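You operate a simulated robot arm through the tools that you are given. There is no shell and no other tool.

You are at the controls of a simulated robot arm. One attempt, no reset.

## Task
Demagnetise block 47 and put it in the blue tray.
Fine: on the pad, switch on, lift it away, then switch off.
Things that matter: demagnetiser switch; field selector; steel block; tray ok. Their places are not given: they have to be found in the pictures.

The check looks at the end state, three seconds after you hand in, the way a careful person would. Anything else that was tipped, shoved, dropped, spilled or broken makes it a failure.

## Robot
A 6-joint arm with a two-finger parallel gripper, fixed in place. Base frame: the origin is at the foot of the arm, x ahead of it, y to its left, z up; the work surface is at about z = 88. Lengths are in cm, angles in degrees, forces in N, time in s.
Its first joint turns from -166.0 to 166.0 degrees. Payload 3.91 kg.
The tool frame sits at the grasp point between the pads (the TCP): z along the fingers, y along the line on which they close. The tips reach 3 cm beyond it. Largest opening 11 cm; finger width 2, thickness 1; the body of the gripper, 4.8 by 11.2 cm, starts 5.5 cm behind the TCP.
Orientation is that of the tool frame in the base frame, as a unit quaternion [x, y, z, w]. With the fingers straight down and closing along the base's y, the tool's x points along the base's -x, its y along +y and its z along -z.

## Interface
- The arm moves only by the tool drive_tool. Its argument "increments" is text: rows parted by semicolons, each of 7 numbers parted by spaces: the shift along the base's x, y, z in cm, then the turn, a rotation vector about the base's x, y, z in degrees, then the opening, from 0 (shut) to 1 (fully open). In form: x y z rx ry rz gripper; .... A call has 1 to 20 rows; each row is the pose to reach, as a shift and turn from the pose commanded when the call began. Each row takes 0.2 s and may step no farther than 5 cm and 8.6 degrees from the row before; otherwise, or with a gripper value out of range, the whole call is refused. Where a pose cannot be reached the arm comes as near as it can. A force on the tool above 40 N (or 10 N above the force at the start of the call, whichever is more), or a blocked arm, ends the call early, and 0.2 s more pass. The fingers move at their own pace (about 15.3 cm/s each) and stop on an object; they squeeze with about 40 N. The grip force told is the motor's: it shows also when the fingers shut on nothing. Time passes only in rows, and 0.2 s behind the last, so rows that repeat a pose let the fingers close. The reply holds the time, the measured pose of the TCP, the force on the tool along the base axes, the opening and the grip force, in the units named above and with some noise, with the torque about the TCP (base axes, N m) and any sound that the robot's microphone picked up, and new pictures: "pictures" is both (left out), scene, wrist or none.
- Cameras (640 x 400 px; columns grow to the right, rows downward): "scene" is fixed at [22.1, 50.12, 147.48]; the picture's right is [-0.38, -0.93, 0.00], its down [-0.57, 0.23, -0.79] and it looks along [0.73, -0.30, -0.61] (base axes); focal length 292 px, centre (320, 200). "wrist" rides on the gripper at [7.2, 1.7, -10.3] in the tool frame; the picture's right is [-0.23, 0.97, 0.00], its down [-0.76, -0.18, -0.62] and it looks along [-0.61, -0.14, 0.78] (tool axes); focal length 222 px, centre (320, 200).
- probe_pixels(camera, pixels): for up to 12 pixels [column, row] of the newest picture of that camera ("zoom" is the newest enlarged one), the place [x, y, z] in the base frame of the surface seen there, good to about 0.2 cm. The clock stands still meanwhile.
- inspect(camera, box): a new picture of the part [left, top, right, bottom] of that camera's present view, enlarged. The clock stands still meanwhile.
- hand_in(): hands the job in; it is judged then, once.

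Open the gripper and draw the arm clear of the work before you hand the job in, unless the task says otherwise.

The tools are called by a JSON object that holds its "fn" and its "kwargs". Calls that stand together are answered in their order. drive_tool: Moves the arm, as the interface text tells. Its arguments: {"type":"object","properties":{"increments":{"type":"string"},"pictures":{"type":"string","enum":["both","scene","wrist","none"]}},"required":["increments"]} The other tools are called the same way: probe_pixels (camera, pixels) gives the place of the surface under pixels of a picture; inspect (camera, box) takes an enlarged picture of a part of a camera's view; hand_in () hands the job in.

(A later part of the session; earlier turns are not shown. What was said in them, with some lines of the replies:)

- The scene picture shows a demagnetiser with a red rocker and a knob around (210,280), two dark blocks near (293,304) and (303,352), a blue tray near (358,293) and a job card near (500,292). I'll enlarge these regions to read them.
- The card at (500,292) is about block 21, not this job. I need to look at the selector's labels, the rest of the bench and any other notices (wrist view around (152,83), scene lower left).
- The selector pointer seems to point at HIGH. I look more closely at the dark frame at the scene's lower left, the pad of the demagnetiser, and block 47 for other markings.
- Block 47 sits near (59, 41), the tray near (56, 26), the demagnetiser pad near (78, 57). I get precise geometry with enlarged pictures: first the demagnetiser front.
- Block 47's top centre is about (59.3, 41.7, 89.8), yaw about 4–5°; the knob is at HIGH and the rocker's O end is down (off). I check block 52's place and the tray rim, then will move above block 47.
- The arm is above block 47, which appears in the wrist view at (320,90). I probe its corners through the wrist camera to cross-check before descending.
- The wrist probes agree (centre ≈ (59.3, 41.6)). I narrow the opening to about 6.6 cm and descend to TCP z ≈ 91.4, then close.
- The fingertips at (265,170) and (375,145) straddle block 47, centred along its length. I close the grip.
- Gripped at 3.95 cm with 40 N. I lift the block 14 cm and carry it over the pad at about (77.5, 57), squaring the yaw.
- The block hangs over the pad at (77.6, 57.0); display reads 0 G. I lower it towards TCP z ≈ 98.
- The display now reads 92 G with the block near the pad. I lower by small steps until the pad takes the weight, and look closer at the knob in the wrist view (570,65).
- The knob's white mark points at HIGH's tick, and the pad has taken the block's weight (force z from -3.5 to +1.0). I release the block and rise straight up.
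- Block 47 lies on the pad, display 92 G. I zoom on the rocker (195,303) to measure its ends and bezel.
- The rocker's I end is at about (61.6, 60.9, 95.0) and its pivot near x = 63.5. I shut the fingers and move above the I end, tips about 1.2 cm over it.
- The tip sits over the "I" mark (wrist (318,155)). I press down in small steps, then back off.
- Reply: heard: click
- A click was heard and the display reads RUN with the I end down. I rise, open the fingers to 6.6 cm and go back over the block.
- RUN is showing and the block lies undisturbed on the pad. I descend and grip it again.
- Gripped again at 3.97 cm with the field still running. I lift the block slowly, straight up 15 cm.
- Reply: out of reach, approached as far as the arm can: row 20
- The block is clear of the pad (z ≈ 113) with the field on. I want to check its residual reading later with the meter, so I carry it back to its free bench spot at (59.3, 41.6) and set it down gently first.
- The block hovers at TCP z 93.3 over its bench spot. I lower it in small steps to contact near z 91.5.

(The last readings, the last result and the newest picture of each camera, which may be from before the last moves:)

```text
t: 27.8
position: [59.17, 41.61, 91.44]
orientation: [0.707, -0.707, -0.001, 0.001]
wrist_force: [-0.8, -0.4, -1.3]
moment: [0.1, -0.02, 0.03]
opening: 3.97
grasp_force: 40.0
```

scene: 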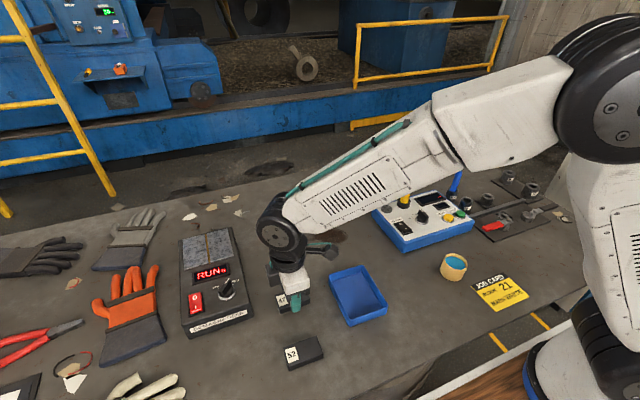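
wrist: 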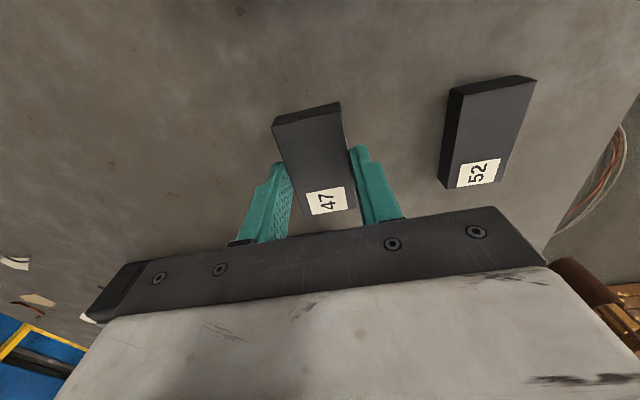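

The force fell from -4.2 to -1.3 N, so it is nearly seated. I go 0.07 cm lower and release, then rise.

{"fn": "drive_tool", "kwargs": {"increments": "0 0 -0.04 0 0 0 0.2; 0 0 -0.07 0 0 0 0.2; 0 0 -0.05 0 0 0 0.45; 0 0 -0.03 0 0 0 0.6; 0 0 0 0 0 0 0.6; 0 0 1 0 0 0 0.6; 0 0 4 0 0 0 0.6; 0 0 8 0 0 0 0.6; 0 0 12 0 0 0 0.4; 0 0 16 0 0 0 0.2; 0 0 18 0 0 0 0"}}

{"fn": "inspect", "kwargs": {"camera": "scene", "box": [165, 220, 335, 345]}}

```text
t: 30.2
position: [59.17, 41.42, 109.56]
orientation: [0.708, -0.707, 0.0, 0.0]
wrist_force: [0.3, 0.1, 0.2]
moment: [-0.02, 0.02, -0.03]
opening: 0.0
grasp_force: 38.0
```

scene: 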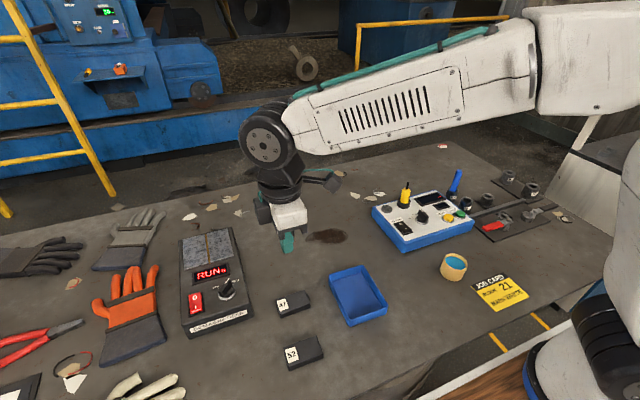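
wrist: 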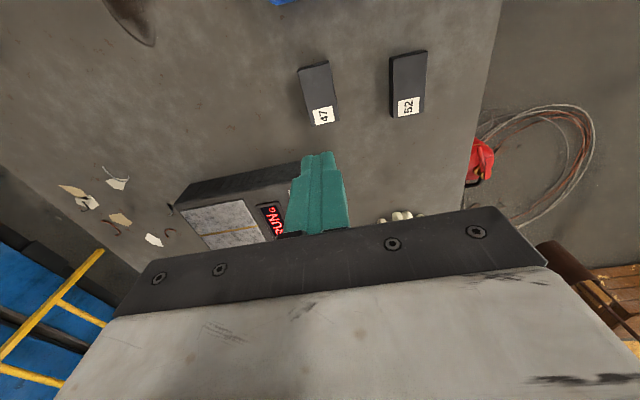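

```text
3.20 times, centred on (250, 282) of scene
```

zoom: 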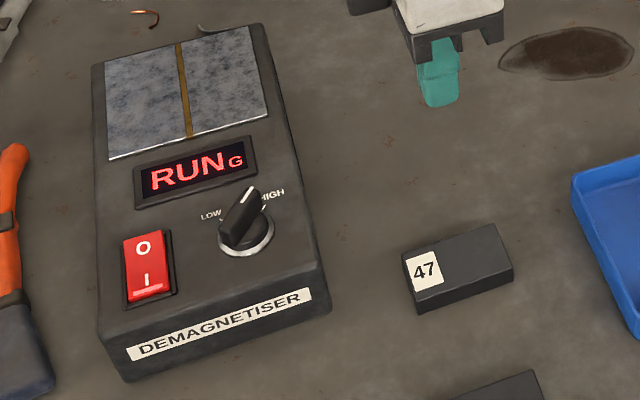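

Block 47 sits on the bench again and the display still shows RUN. With fingers shut I go above the rocker's O end at about (65.3, 60.9).

{"fn": "drive_tool", "kwargs": {"increments": "1.2 4 0 0 0 0 0; 2.5 8 0 0 0 0 0; 3.8 12 0 0 0 0 0; 5.1 16 0 0 0 0 0; 6.15 19.4 0 0 0 0 0; 6.15 19.4 -4 0 0 0 0; 6.15 19.4 -8 0 0 0 0; 6.15 19.4 -10 0 0 0 0; 6.15 19.4 -10 0 0 0 0"}}

{"fn": "inspect", "kwargs": {"camera": "wrist", "box": [160, 60, 400, 210]}}

```text
t: 32.2
position: [65.33, 60.95, 99.44]
orientation: [-0.707, 0.708, 0.0, 0.0]
wrist_force: [-0.4, -0.3, 0.3]
moment: [-0.03, -0.02, 0.01]
opening: 0.03
grasp_force: 38.2
```

scene: 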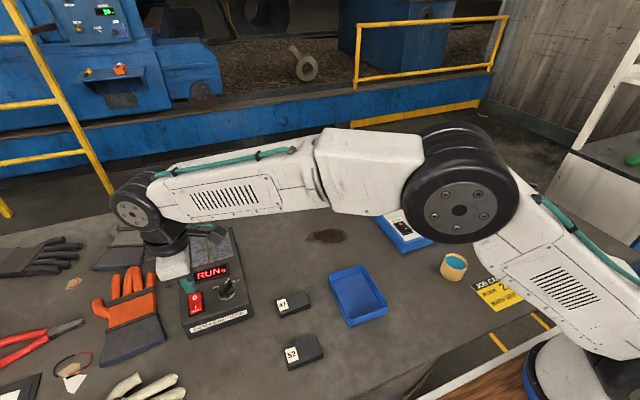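
wrist: 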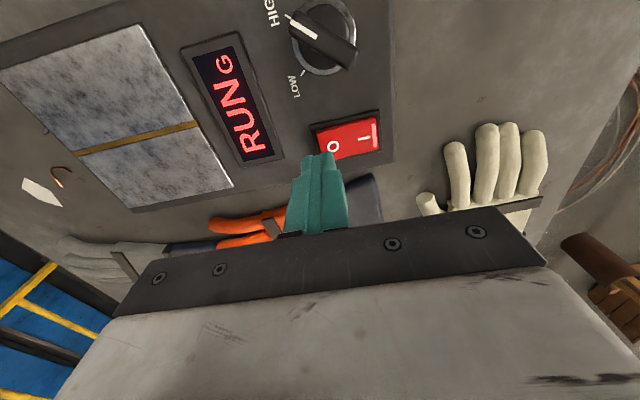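

```text
2.67 times, centred on (280, 135) of wrist
```

zoom: 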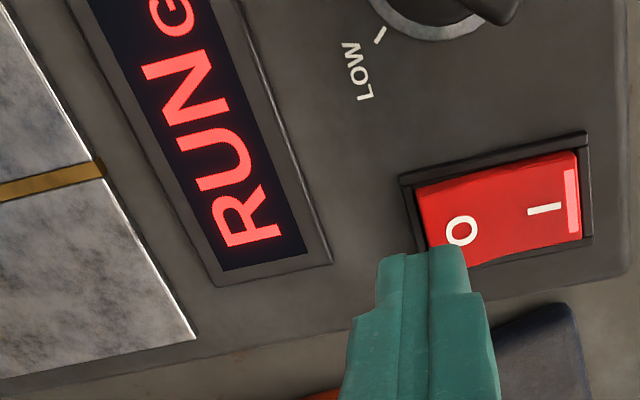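

The tip is over the O end (wrist (318,155)). I press in small steps.

{"fn": "drive_tool", "kwargs": {"increments": "-0.1 0 -0.7 0 0 0 0; -0.1 0 -1.1 0 0 0 0; -0.1 0 -1.4 0 0 0 0; -0.1 0 -1.6 0 0 0 0; -0.1 0 -1.75 0 0 0 0; -0.1 0 -1.75 0 0 0 0"}}

{"fn": "inspect", "kwargs": {"camera": "wrist", "box": [160, 0, 400, 200]}}

```text
t: 33.6
position: [65.26, 61.02, 97.7]
orientation: [-0.707, 0.707, 0.0, -0.001]
wrist_force: [0.5, 0.7, 0.4]
moment: [-0.01, 0.0, -0.01]
opening: 0.01
grasp_force: 38.2
heard: click
```

scene: 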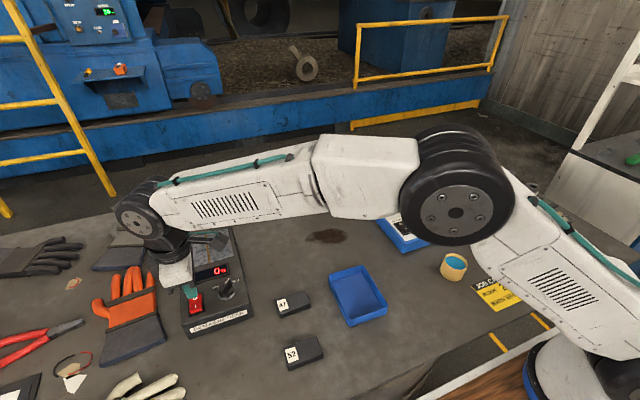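
wrist: 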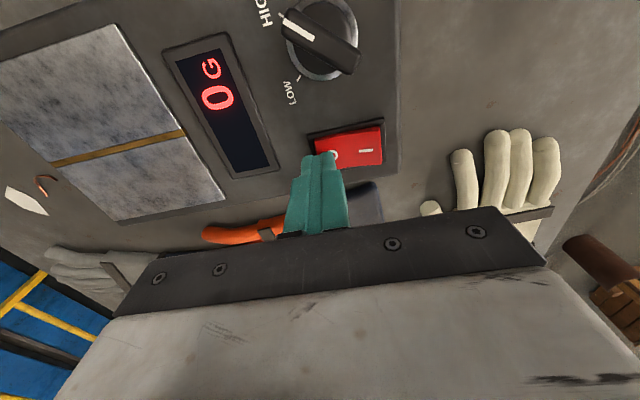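

```text
2.00 times, centred on (280, 100) of wrist
```

zoom: 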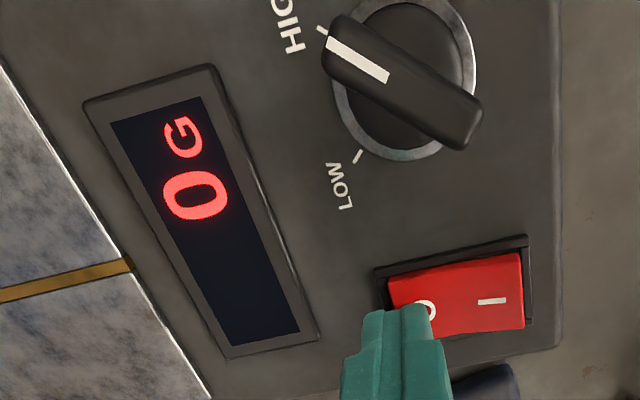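

A click and the display went back to 0 G: the field is off. I return above block 47 with the fingers opened to 6.6 cm.

{"fn": "drive_tool", "kwargs": {"increments": "0 0 2 0 0 0 0; 0 0 6 0 0 0 0; 0 0 10 0 0 0 0; -1 -3.5 11.5 0 0 0 0.3; -2.5 -8 11.5 0 0 0 0.6; -4 -12.8 11.5 0 0 0 0.6; -5.3 -17 11.5 0 0 0 0.6; -6.05 -19.4 11.5 0 0 0 0.6; -6.05 -19.4 8 0 0 0 0.6; -6.05 -19.4 8 0 0 0 0.6"}}

{"fn": "inspect", "kwargs": {"camera": "wrist", "box": [240, 40, 440, 180]}}

```text
refused: row 6 steps farther than a row can; nothing moved
```

```text
2.86 times, centred on (340, 110) of wrist
```

zoom: 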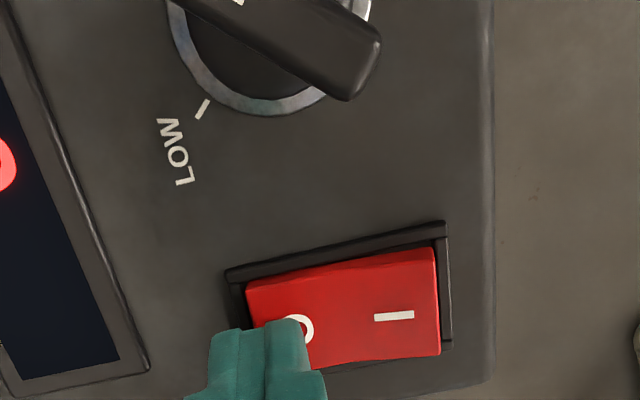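

The call was refused since one row stepped just over 5 cm; nothing moved. I repeat it with shorter steps.

{"fn": "drive_tool", "kwargs": {"increments": "0 0 2 0 0 0 0; 0 0 6 0 0 0 0; 0 0 10 0 0 0 0; -1 -3.5 11.5 0 0 0 0.3; -2.3 -7.5 11.5 0 0 0 0.6; -3.6 -11.6 11.5 0 0 0 0.6; -4.8 -15.7 11.5 0 0 0 0.6; -6.05 -19.4 11.5 0 0 0 0.6; -6.05 -19.4 8 0 0 0 0.6; -6.05 -19.4 8 0 0 0 0.6"}}

{"fn": "inspect", "kwargs": {"camera": "scene", "box": [165, 220, 335, 345]}}

```text
t: 35.8
position: [59.26, 41.4, 105.6]
orientation: [-0.707, 0.707, 0.001, -0.001]
wrist_force: [-0.3, -0.2, 0.1]
moment: [0.01, 0.0, -0.01]
opening: 6.58
grasp_force: 0.1
```

scene: 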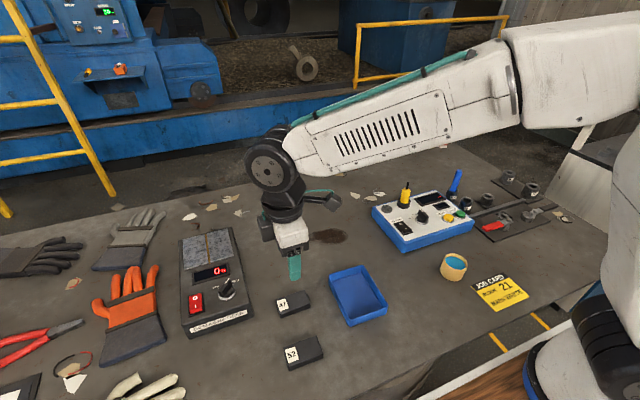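
wrist: 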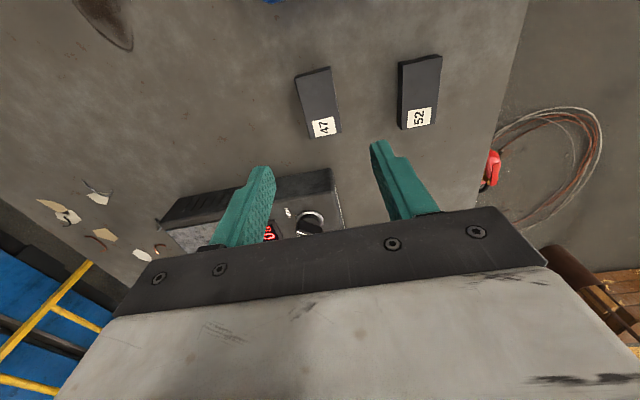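

```text
3.20 times, centred on (250, 282) of scene
```

zoom: 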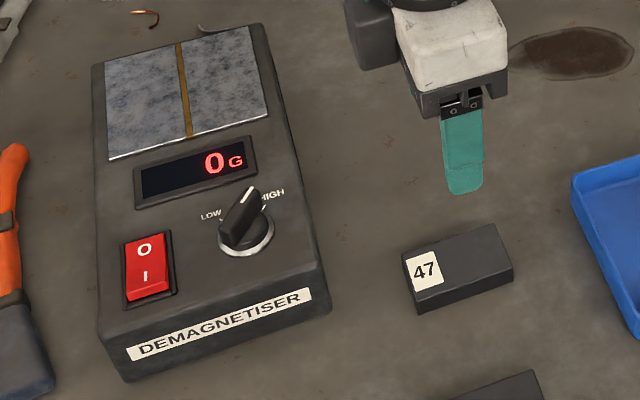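

The rocker is off again and block 47 is under the gripper. I descend to z ≈ 91.5 and grip.

{"fn": "drive_tool", "kwargs": {"increments": "0 0 -4 0 0 0 0.6; 0 0 -8 0 0 0 0.6; 0 0 -11.5 0 0 0 0.6; 0 0 -13.3 0 0 0 0.6; 0 0 -14.05 0 0 0 0.6; 0 0 -14.05 0 0 0 0.6; 0 0 -14.05 0 0 0 0.3; 0 0 -14.05 0 0 0 0.2; 0 0 -14.05 0 0 0 0.2; 0 0 -14.05 0 0 0 0.2"}}

```text
t: 38.0
position: [59.17, 41.45, 91.7]
orientation: [0.707, -0.707, -0.001, 0.0]
wrist_force: [-0.4, 0.7, 0.0]
moment: [0.04, 0.0, -0.03]
opening: 3.98
grasp_force: 40.0
```

scene: 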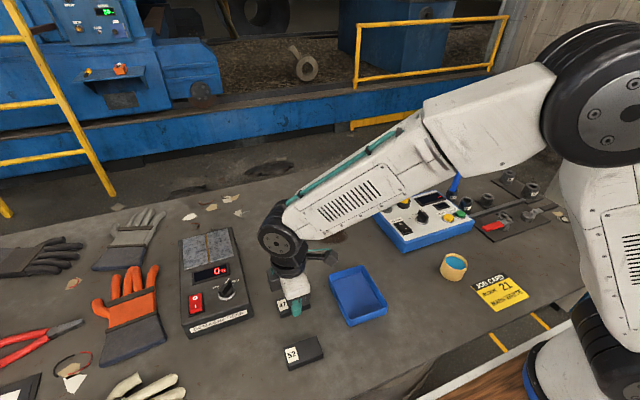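
wrist: 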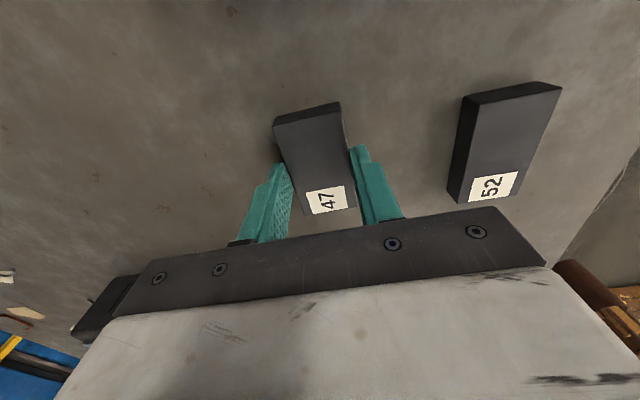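

Gripped at 3.98 cm. I lift and carry it over the pad again to take a residual reading with the field off.

{"fn": "drive_tool", "kwargs": {"increments": "0 0 2 0 0 0 0.2; 0 0 5 0 0 0 0.2; 0 0 9 0 0 0 0.2; 0 0 13 0 0 0 0.2; 2.5 2.1 14 0 0 0 0.2; 5.5 4.6 14 0 0 0 0.2; 8.5 7.1 14 0 0 0 0.2; 11.5 9.7 14 0 0 0 0.2; 14.5 12.2 14 0 0 0 0.2; 17 14.3 14 0 0 0 0.2; 18.3 15.5 14 0 0 0 0.2; 18.3 15.5 12 0 0 0 0.2; 18.3 15.5 9 0 0 0 0.2; 18.3 15.5 7.3 0 0 0 0.2; 18.3 15.5 6.8 0 0 0 0.2; 18.3 15.5 6.6 0 0 0 0.2; 18.3 15.5 6.6 0 0 0 0.2"}}

{"fn": "inspect", "kwargs": {"camera": "wrist", "box": [230, 0, 550, 200]}}

```text
t: 41.6
position: [77.46, 57.02, 98.24]
orientation: [0.707, -0.707, 0.0, 0.001]
wrist_force: [-0.4, -0.1, -4.7]
moment: [0.0, -0.01, 0.0]
opening: 3.95
grasp_force: 40.0
```

scene: 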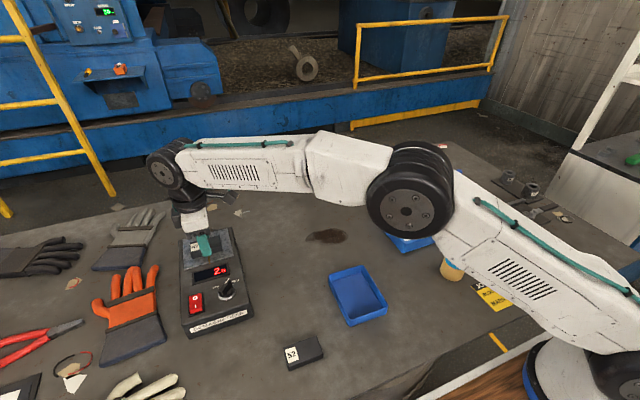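
wrist: 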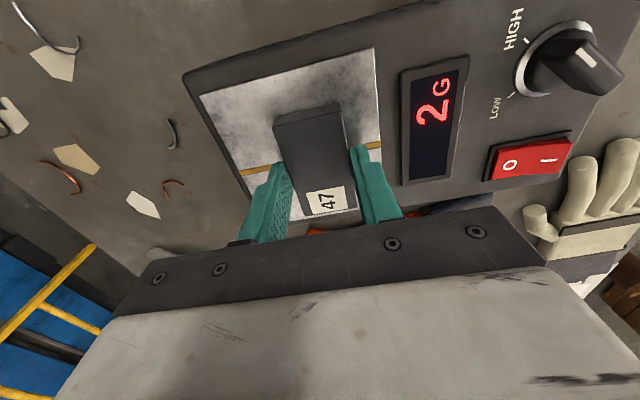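

```text
2.00 times, centred on (390, 100) of wrist
```

zoom: 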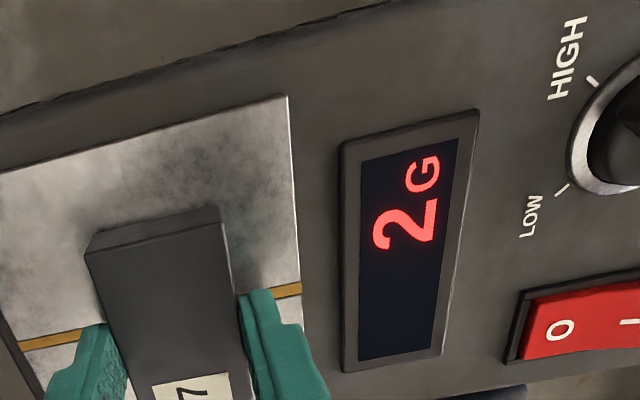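

The meter now shows 2 G (was 92 G), so the block is demagnetised. I measure the tray's rim and inner floor more precisely before carrying the block there.

{"fn": "inspect", "kwargs": {"camera": "scene", "box": [320, 255, 400, 335]}}

{"fn": "probe_pixels", "kwargs": {"camera": "zoom", "pixels": [[250, 75], [220, 220], [400, 160], [365, 288], [245, 95], [215, 185], [395, 190], [360, 275], [265, 300], [320, 200], [190, 130], [330, 85]]}}

```text
5.00 times, centred on (360, 295) of scene
```

zoom: 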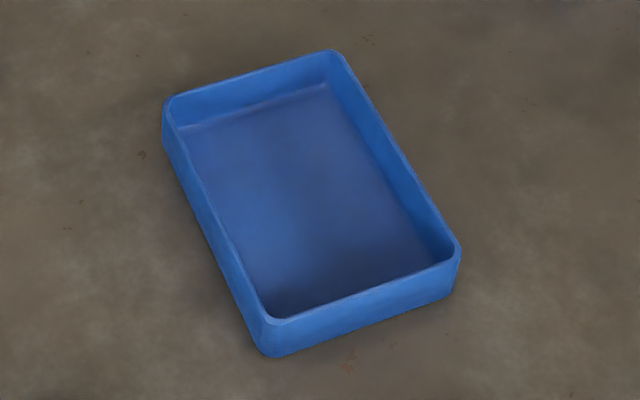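

```text
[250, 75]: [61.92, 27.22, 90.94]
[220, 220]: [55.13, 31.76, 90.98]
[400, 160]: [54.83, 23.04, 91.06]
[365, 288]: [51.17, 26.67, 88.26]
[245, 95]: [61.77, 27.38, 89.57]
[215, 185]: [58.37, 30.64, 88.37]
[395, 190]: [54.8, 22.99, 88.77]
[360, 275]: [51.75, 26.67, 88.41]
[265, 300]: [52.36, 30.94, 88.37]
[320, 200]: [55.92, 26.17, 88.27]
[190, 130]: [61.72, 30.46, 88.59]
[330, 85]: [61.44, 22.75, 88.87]
```

The inner tray spans about x 50.5–61.7, y 22.9–31.4, floor z ≈ 88.4, axis-aligned; its centre is (56.1, 27.2). I lift the block and carry it to above the tray.

{"fn": "drive_tool", "kwargs": {"increments": "0 0 2 0 0 0 0.2; 0 0 5 0 0 0 0.2; 0 0 9 0 0 0 0.2; 0 0 12.5 0 0 0 0.2; -1.5 -2.1 13 0 0 0 0.2; -4 -5.6 13 0 0 0 0.2; -6.6 -9.2 13 0 0 0 0.2; -9.2 -12.8 13 0 0 0 0.2; -11.8 -16.4 13 0 0 0 0.2; -14.4 -20 13 0 0 0 0.2; -17 -23.6 13 0 0 0 0.2; -19.5 -27.2 13 0 0 0 0.2; -21.4 -29.8 13 0 0 0 0.2; -21.4 -29.8 9 0 0 0 0.2; -21.4 -29.8 5 0 0 0 0.2; -21.4 -29.8 2 0 0 0 0.2; -21.4 -29.8 2 0 0 0 0.2"}}

{"fn": "inspect", "kwargs": {"camera": "wrist", "box": [200, 40, 440, 240]}}

```text
t: 45.2
position: [56.0, 27.16, 100.21]
orientation: [0.708, -0.707, 0.0, 0.001]
wrist_force: [0.8, -0.1, -3.1]
moment: [0.02, 0.0, -0.01]
opening: 3.95
grasp_force: 39.8
```

scene: 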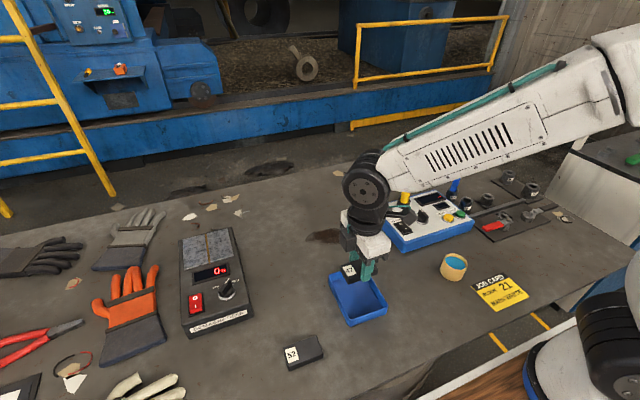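
wrist: 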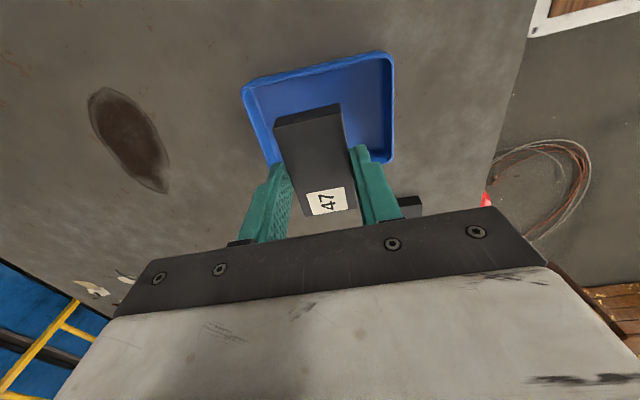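

```text
2.00 times, centred on (320, 140) of wrist
```

zoom: 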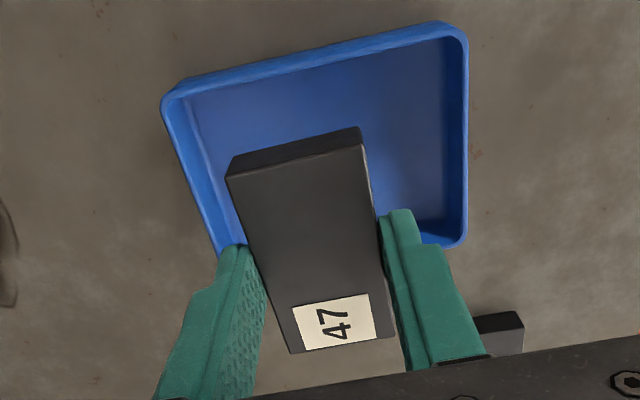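

The block is over the tray (wrist view). I lower to just above rim level and check the clearances on all sides.

{"fn": "drive_tool", "kwargs": {"increments": "0 0 -2 0 0 0 0.2; 0 0 -4 0 0 0 0.2; 0 0 -4.9 0 0 0 0.2; 0 0 -4.9 0 0 0 0.2"}}

{"fn": "inspect", "kwargs": {"camera": "wrist", "box": [200, 40, 440, 240]}}

{"fn": "inspect", "kwargs": {"camera": "scene", "box": [310, 225, 410, 335]}}

```text
t: 46.2
position: [56.08, 27.14, 95.4]
orientation: [0.707, -0.707, 0.0, 0.0]
wrist_force: [0.1, -0.2, -3.2]
moment: [-0.02, 0.01, -0.02]
opening: 3.96
grasp_force: 40.0
```

scene: 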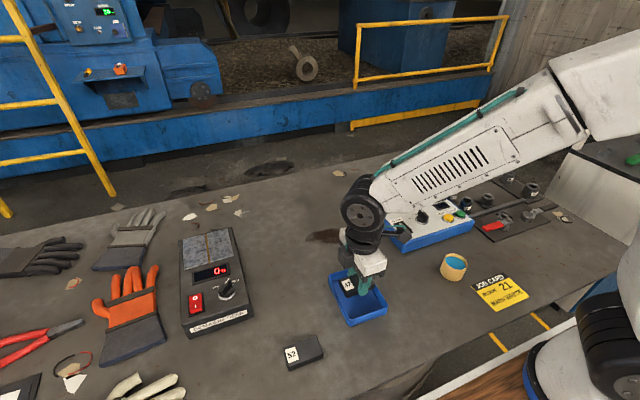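
wrist: 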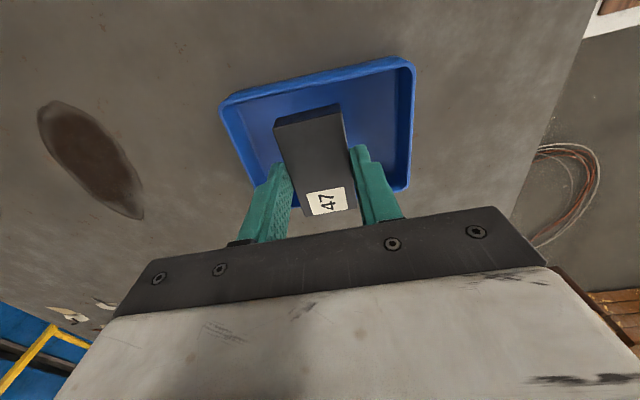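

```text
2.00 times, centred on (320, 140) of wrist
```

zoom: 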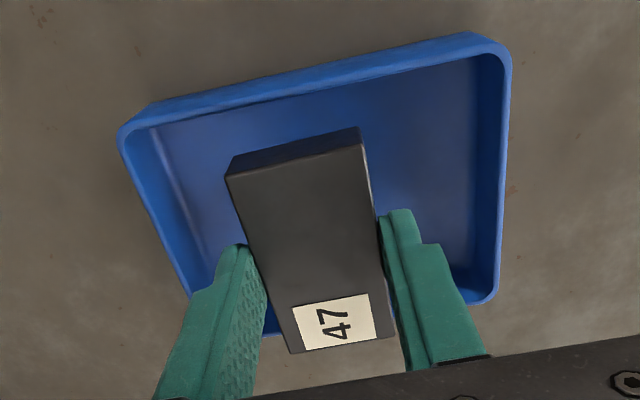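

```text
3.64 times, centred on (360, 280) of scene
```

zoom: 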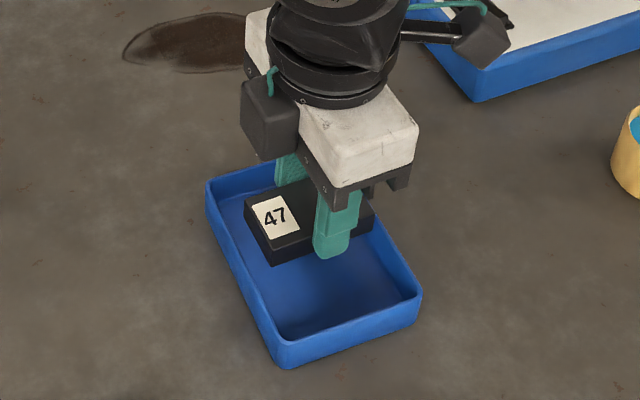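

I probe the block's ends and the tray rim in this enlarged view to confirm the y clearances.

{"fn": "probe_pixels", "kwargs": {"camera": "zoom", "pixels": [[247, 203], [270, 246], [270, 262], [371, 228], [362, 205], [235, 265], [225, 240], [398, 255], [385, 235], [300, 320], [350, 320], [220, 185]]}}

```text
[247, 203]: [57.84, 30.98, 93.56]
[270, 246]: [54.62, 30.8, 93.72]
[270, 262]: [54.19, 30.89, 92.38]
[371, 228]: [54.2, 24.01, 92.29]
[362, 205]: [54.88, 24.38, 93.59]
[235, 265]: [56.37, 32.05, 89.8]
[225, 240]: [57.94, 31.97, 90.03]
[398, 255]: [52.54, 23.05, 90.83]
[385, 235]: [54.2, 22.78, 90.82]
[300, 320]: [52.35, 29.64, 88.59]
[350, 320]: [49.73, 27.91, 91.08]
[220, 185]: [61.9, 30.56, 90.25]
```

Block spans y 24.0–30.95, tray inside about 22.7–31.6; I shift by -0.25 in y to centre it, then lower to the floor in small steps.

{"fn": "drive_tool", "kwargs": {"increments": "0 -0.25 0 0 0 0 0.2; 0 -0.25 -1.2 0 0 0 0.2; 0 -0.25 -2.2 0 0 0 0.2; 0 -0.25 -2.8 0 0 0 0.2; 0 -0.25 -3.0 0 0 0 0.2; 0 -0.25 -3.15 0 0 0 0.2; 0 -0.25 -3.15 0 0 0 0.2"}}

{"fn": "inspect", "kwargs": {"camera": "scene", "box": [310, 225, 410, 335]}}

```text
t: 47.8
position: [55.99, 26.99, 92.17]
orientation: [0.707, -0.707, -0.001, 0.001]
wrist_force: [-0.5, 0.6, -4.5]
moment: [-0.01, 0.0, 0.07]
opening: 3.98
grasp_force: 39.8
```

scene: 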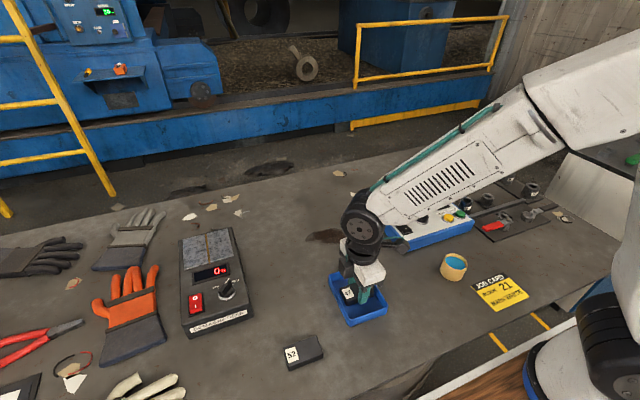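
wrist: 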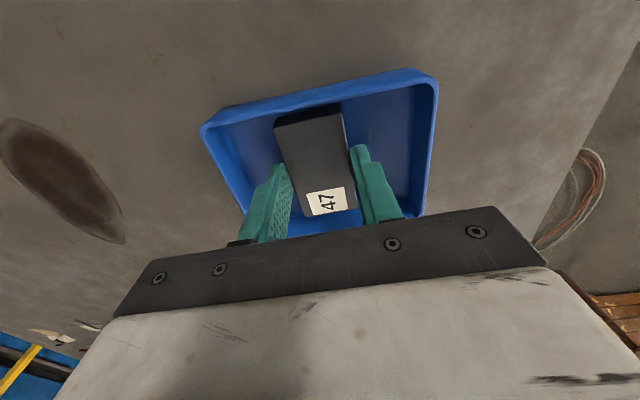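

```text
3.64 times, centred on (360, 280) of scene
```

zoom: 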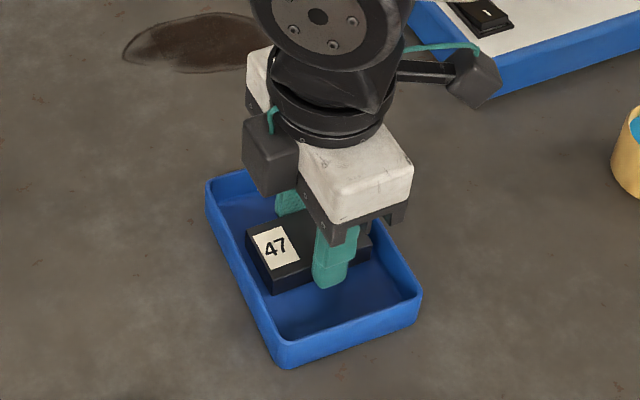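

Still hanging (-4.5 N). I lower further in 0.08 cm steps until the floor takes the weight.

{"fn": "drive_tool", "kwargs": {"increments": "0 0 -0.08 0 0 0 0.2; 0 0 -0.16 0 0 0 0.2; 0 0 -0.24 0 0 0 0.2; 0 0 -0.24 0 0 0 0.2", "pictures": "none"}}

```text
t: 48.8
position: [56.08, 26.91, 92.05]
orientation: [-0.707, 0.707, 0.001, 0.0]
wrist_force: [-0.5, 0.5, -4.1]
moment: [0.05, 0.06, 0.02]
opening: 3.97
grasp_force: 39.8
```

The force is still -4.1 N, so the block hasn't touched yet. I go on lowering in small steps.

{"fn": "drive_tool", "kwargs": {"increments": "0 0 -0.08 0 0 0 0.2; 0 0 -0.16 0 0 0 0.2; 0 0 -0.2 0 0 0 0.2; 0 0 -0.2 0 0 0 0.2", "pictures": "none"}}

```text
t: 49.8
position: [56.1, 27.0, 91.96]
orientation: [-0.707, 0.707, 0.0, 0.001]
wrist_force: [1.9, -1.8, 32.9]
moment: [-0.13, -0.02, 0.01]
opening: 4.01
grasp_force: 39.8
```

Contact: +33 N now, a bit firm. I ease up 0.2 cm to take the load off and then check the force.

{"fn": "drive_tool", "kwargs": {"increments": "0 0 0.1 0 0 0 0.2; 0 0 0.16 0 0 0 0.2; 0 0 0.16 0 0 0 0.2", "pictures": "none"}}

```text
t: 50.6
position: [56.08, 26.96, 91.83]
orientation: [-0.707, 0.708, 0.0, -0.001]
wrist_force: [5.0, 2.9, 10.1]
moment: [0.62, -0.3, -0.11]
opening: 3.95
grasp_force: 39.9
```

Load is down to 10 N with some side load. I ease up another 0.06 cm and release slowly.

{"fn": "drive_tool", "kwargs": {"increments": "0 0 0.06 0 0 0 0.2; 0 0 0.08 0 0 0 0.2; 0 0 0.08 0 0 0 0.2"}}

{"fn": "inspect", "kwargs": {"camera": "scene", "box": [310, 225, 410, 335]}}

{"fn": "inspect", "kwargs": {"camera": "wrist", "box": [180, 50, 460, 250]}}

```text
t: 51.4
position: [56.02, 26.88, 91.9]
orientation: [0.707, -0.707, 0.0, 0.001]
wrist_force: [0.1, 0.0, -4.1]
moment: [0.04, 0.01, 0.01]
opening: 3.99
grasp_force: 40.2
```

scene: 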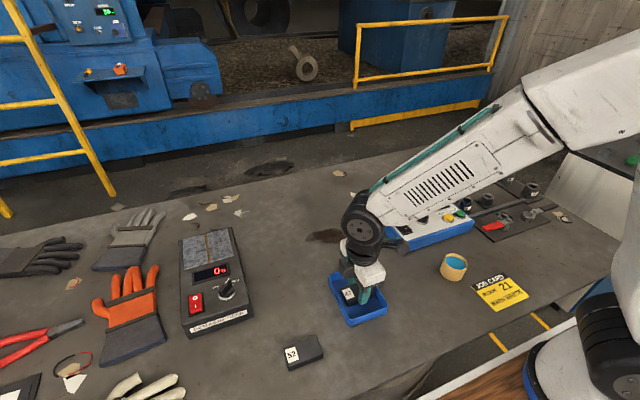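
wrist: 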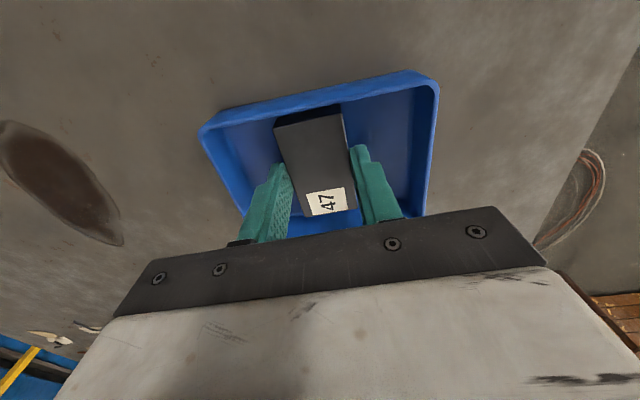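

```text
3.64 times, centred on (360, 280) of scene
```

zoom: 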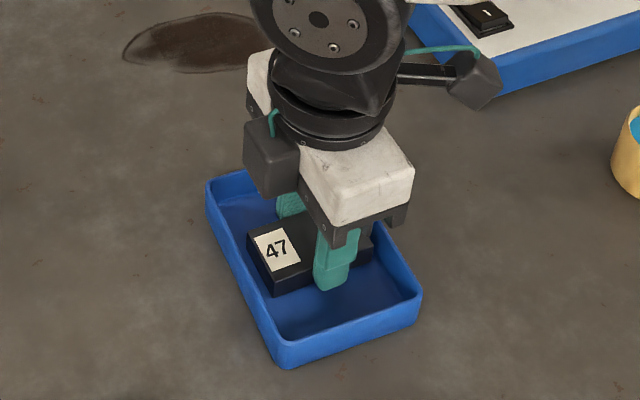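

```text
2.00 times, centred on (320, 150) of wrist
```

zoom: 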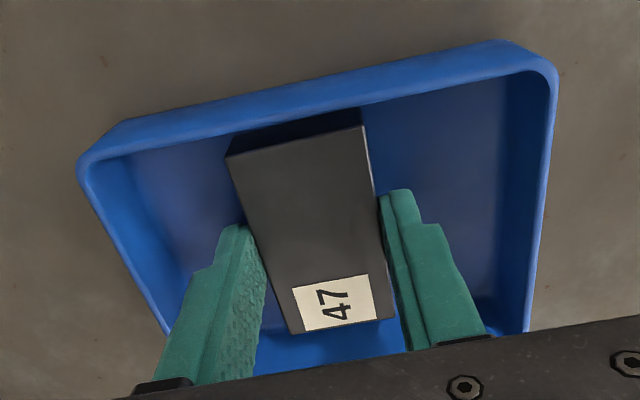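

The block hangs just off the floor by under a millimetre, well inside the tray. I lower 0.04 and open the fingers to 5.5 cm, then rise.

{"fn": "drive_tool", "kwargs": {"increments": "0 0 -0.04 0 0 0 0.2; 0 0 -0.04 0 0 0 0.4; 0 0 -0.04 0 0 0 0.5; 0 0 0 0 0 0 0.5; 0 0 1 0 0 0 0.5; 0 0 4 0 0 0 0.5; 0 0 8 0 0 0 0.5; 0 0 12 0 0 0 0.5; 0 0 16 0 0 0 0.5"}}

{"fn": "inspect", "kwargs": {"camera": "scene", "box": [310, 225, 410, 335]}}

```text
t: 53.4
position: [56.15, 27.07, 108.0]
orientation: [-0.707, 0.707, 0.001, -0.002]
wrist_force: [-0.3, -1.0, 0.8]
moment: [-0.05, -0.01, -0.02]
opening: 5.5
grasp_force: 0.0
```

scene: 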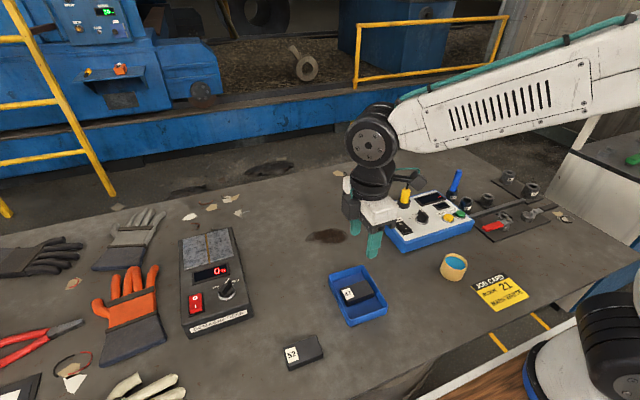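
wrist: 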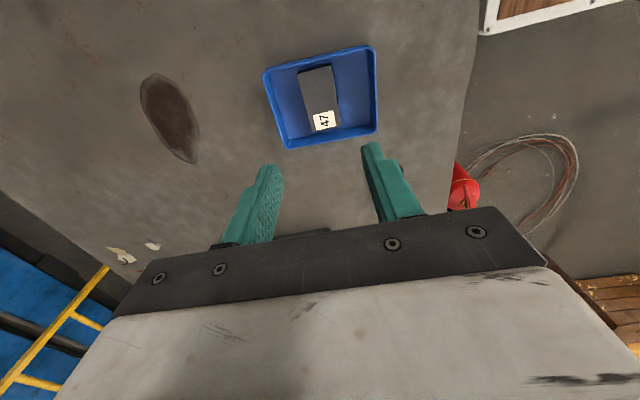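

```text
3.64 times, centred on (360, 280) of scene
```

zoom: 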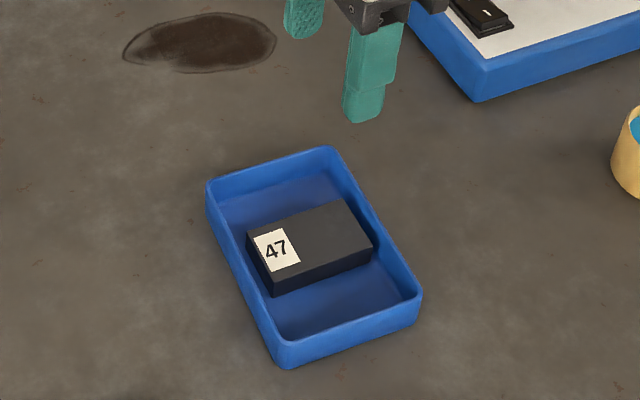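

Block 47 lies flat inside the blue tray. I open the gripper fully and draw the arm back up and clear of the bench, then check the whole scene.

{"fn": "drive_tool", "kwargs": {"increments": "0 0 4 0 0 0 0.7; -1 0 8 0 0 0 1; -4 -1 11 0 0 0 1; -7 -2.5 14 0 0 0 1; -10 -4 17 0 0 0 1; -13 -5.5 20 0 0 0 1; -14 -6 21.5 0 0 0 1; -14 -6 21.5 0 0 0 1"}}

{"fn": "inspect", "kwargs": {"camera": "scene", "box": [165, 220, 335, 345]}}

{"fn": "inspect", "kwargs": {"camera": "scene", "box": [260, 240, 420, 380]}}

```text
t: 55.2
position: [42.12, 20.95, 129.62]
orientation: [-0.706, 0.708, 0.0, 0.0]
wrist_force: [-0.2, 0.0, 0.5]
moment: [-0.02, 0.01, 0.0]
opening: 11.01
grasp_force: 0.1
```

scene: 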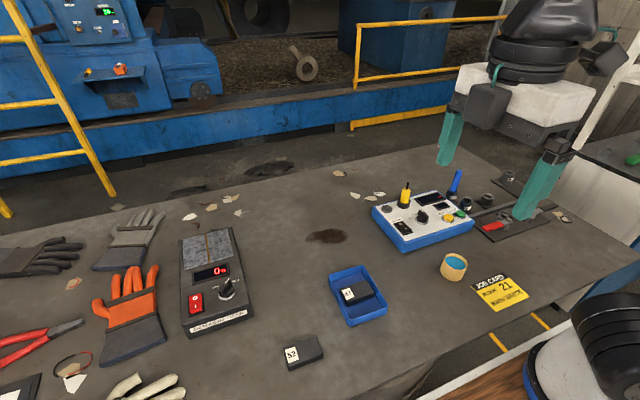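
wrist: 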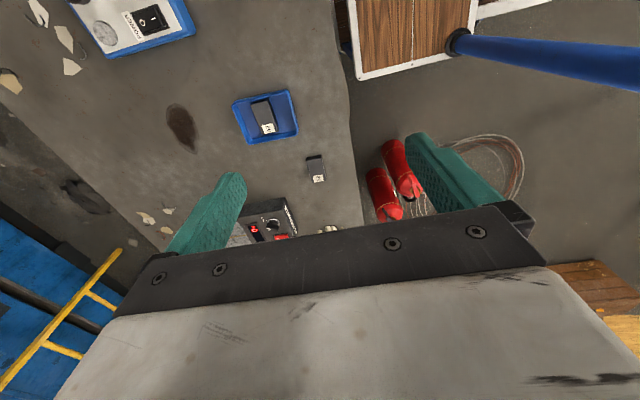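

```text
3.20 times, centred on (250, 282) of scene
```

zoom: 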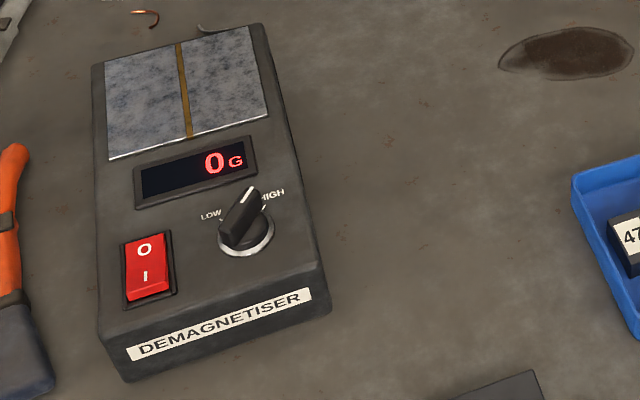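

```text
2.86 times, centred on (340, 310) of scene
```

zoom: 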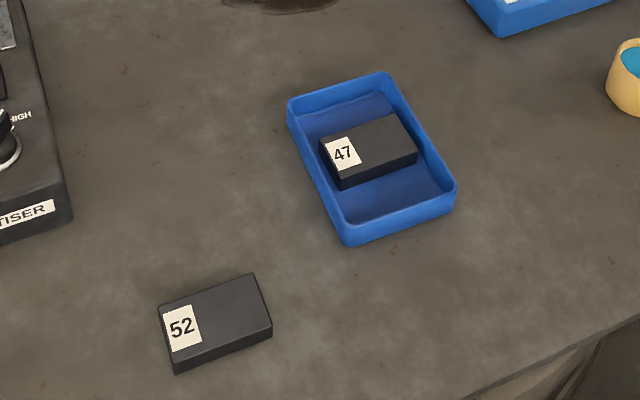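

Block 47 (2 G residual) is in the blue tray at (355,291). The demagnetiser is off with 0 G shown, block 52 and everything else look undisturbed, and the arm is clear with the gripper open. I hand in.

{"fn": "hand_in", "kwargs": {}}

```text
The job is handed in.
```

Block 47 is demagnetised and lying flat in the blue tray. The meter read 92 G on the pad before treatment and 2 G afterwards with the field off. I've handed the job in but haven't seen the result of the check.

- **Procedure:** I set the block on the pad, switched on, then gripped it and lifted it slowly away with the field running. Before switching off, I set it down on the bench where it had been. I then held it just over the pad to read the residual before moving it to the tray.
- **Field selector:** your note did not say which setting to use. I left it at HIGH, as I found it, and did not touch it.
- **Tray placement:** I pressed the block onto the tray floor a little firmly, about 33 N for a moment. I eased off before releasing, and neither the block nor the tray showed any mark or shift.
- **End state:** the switch is off and the display reads 0 G. Block 52 and the other items look undisturbed, and the arm is clear with the gripper open.
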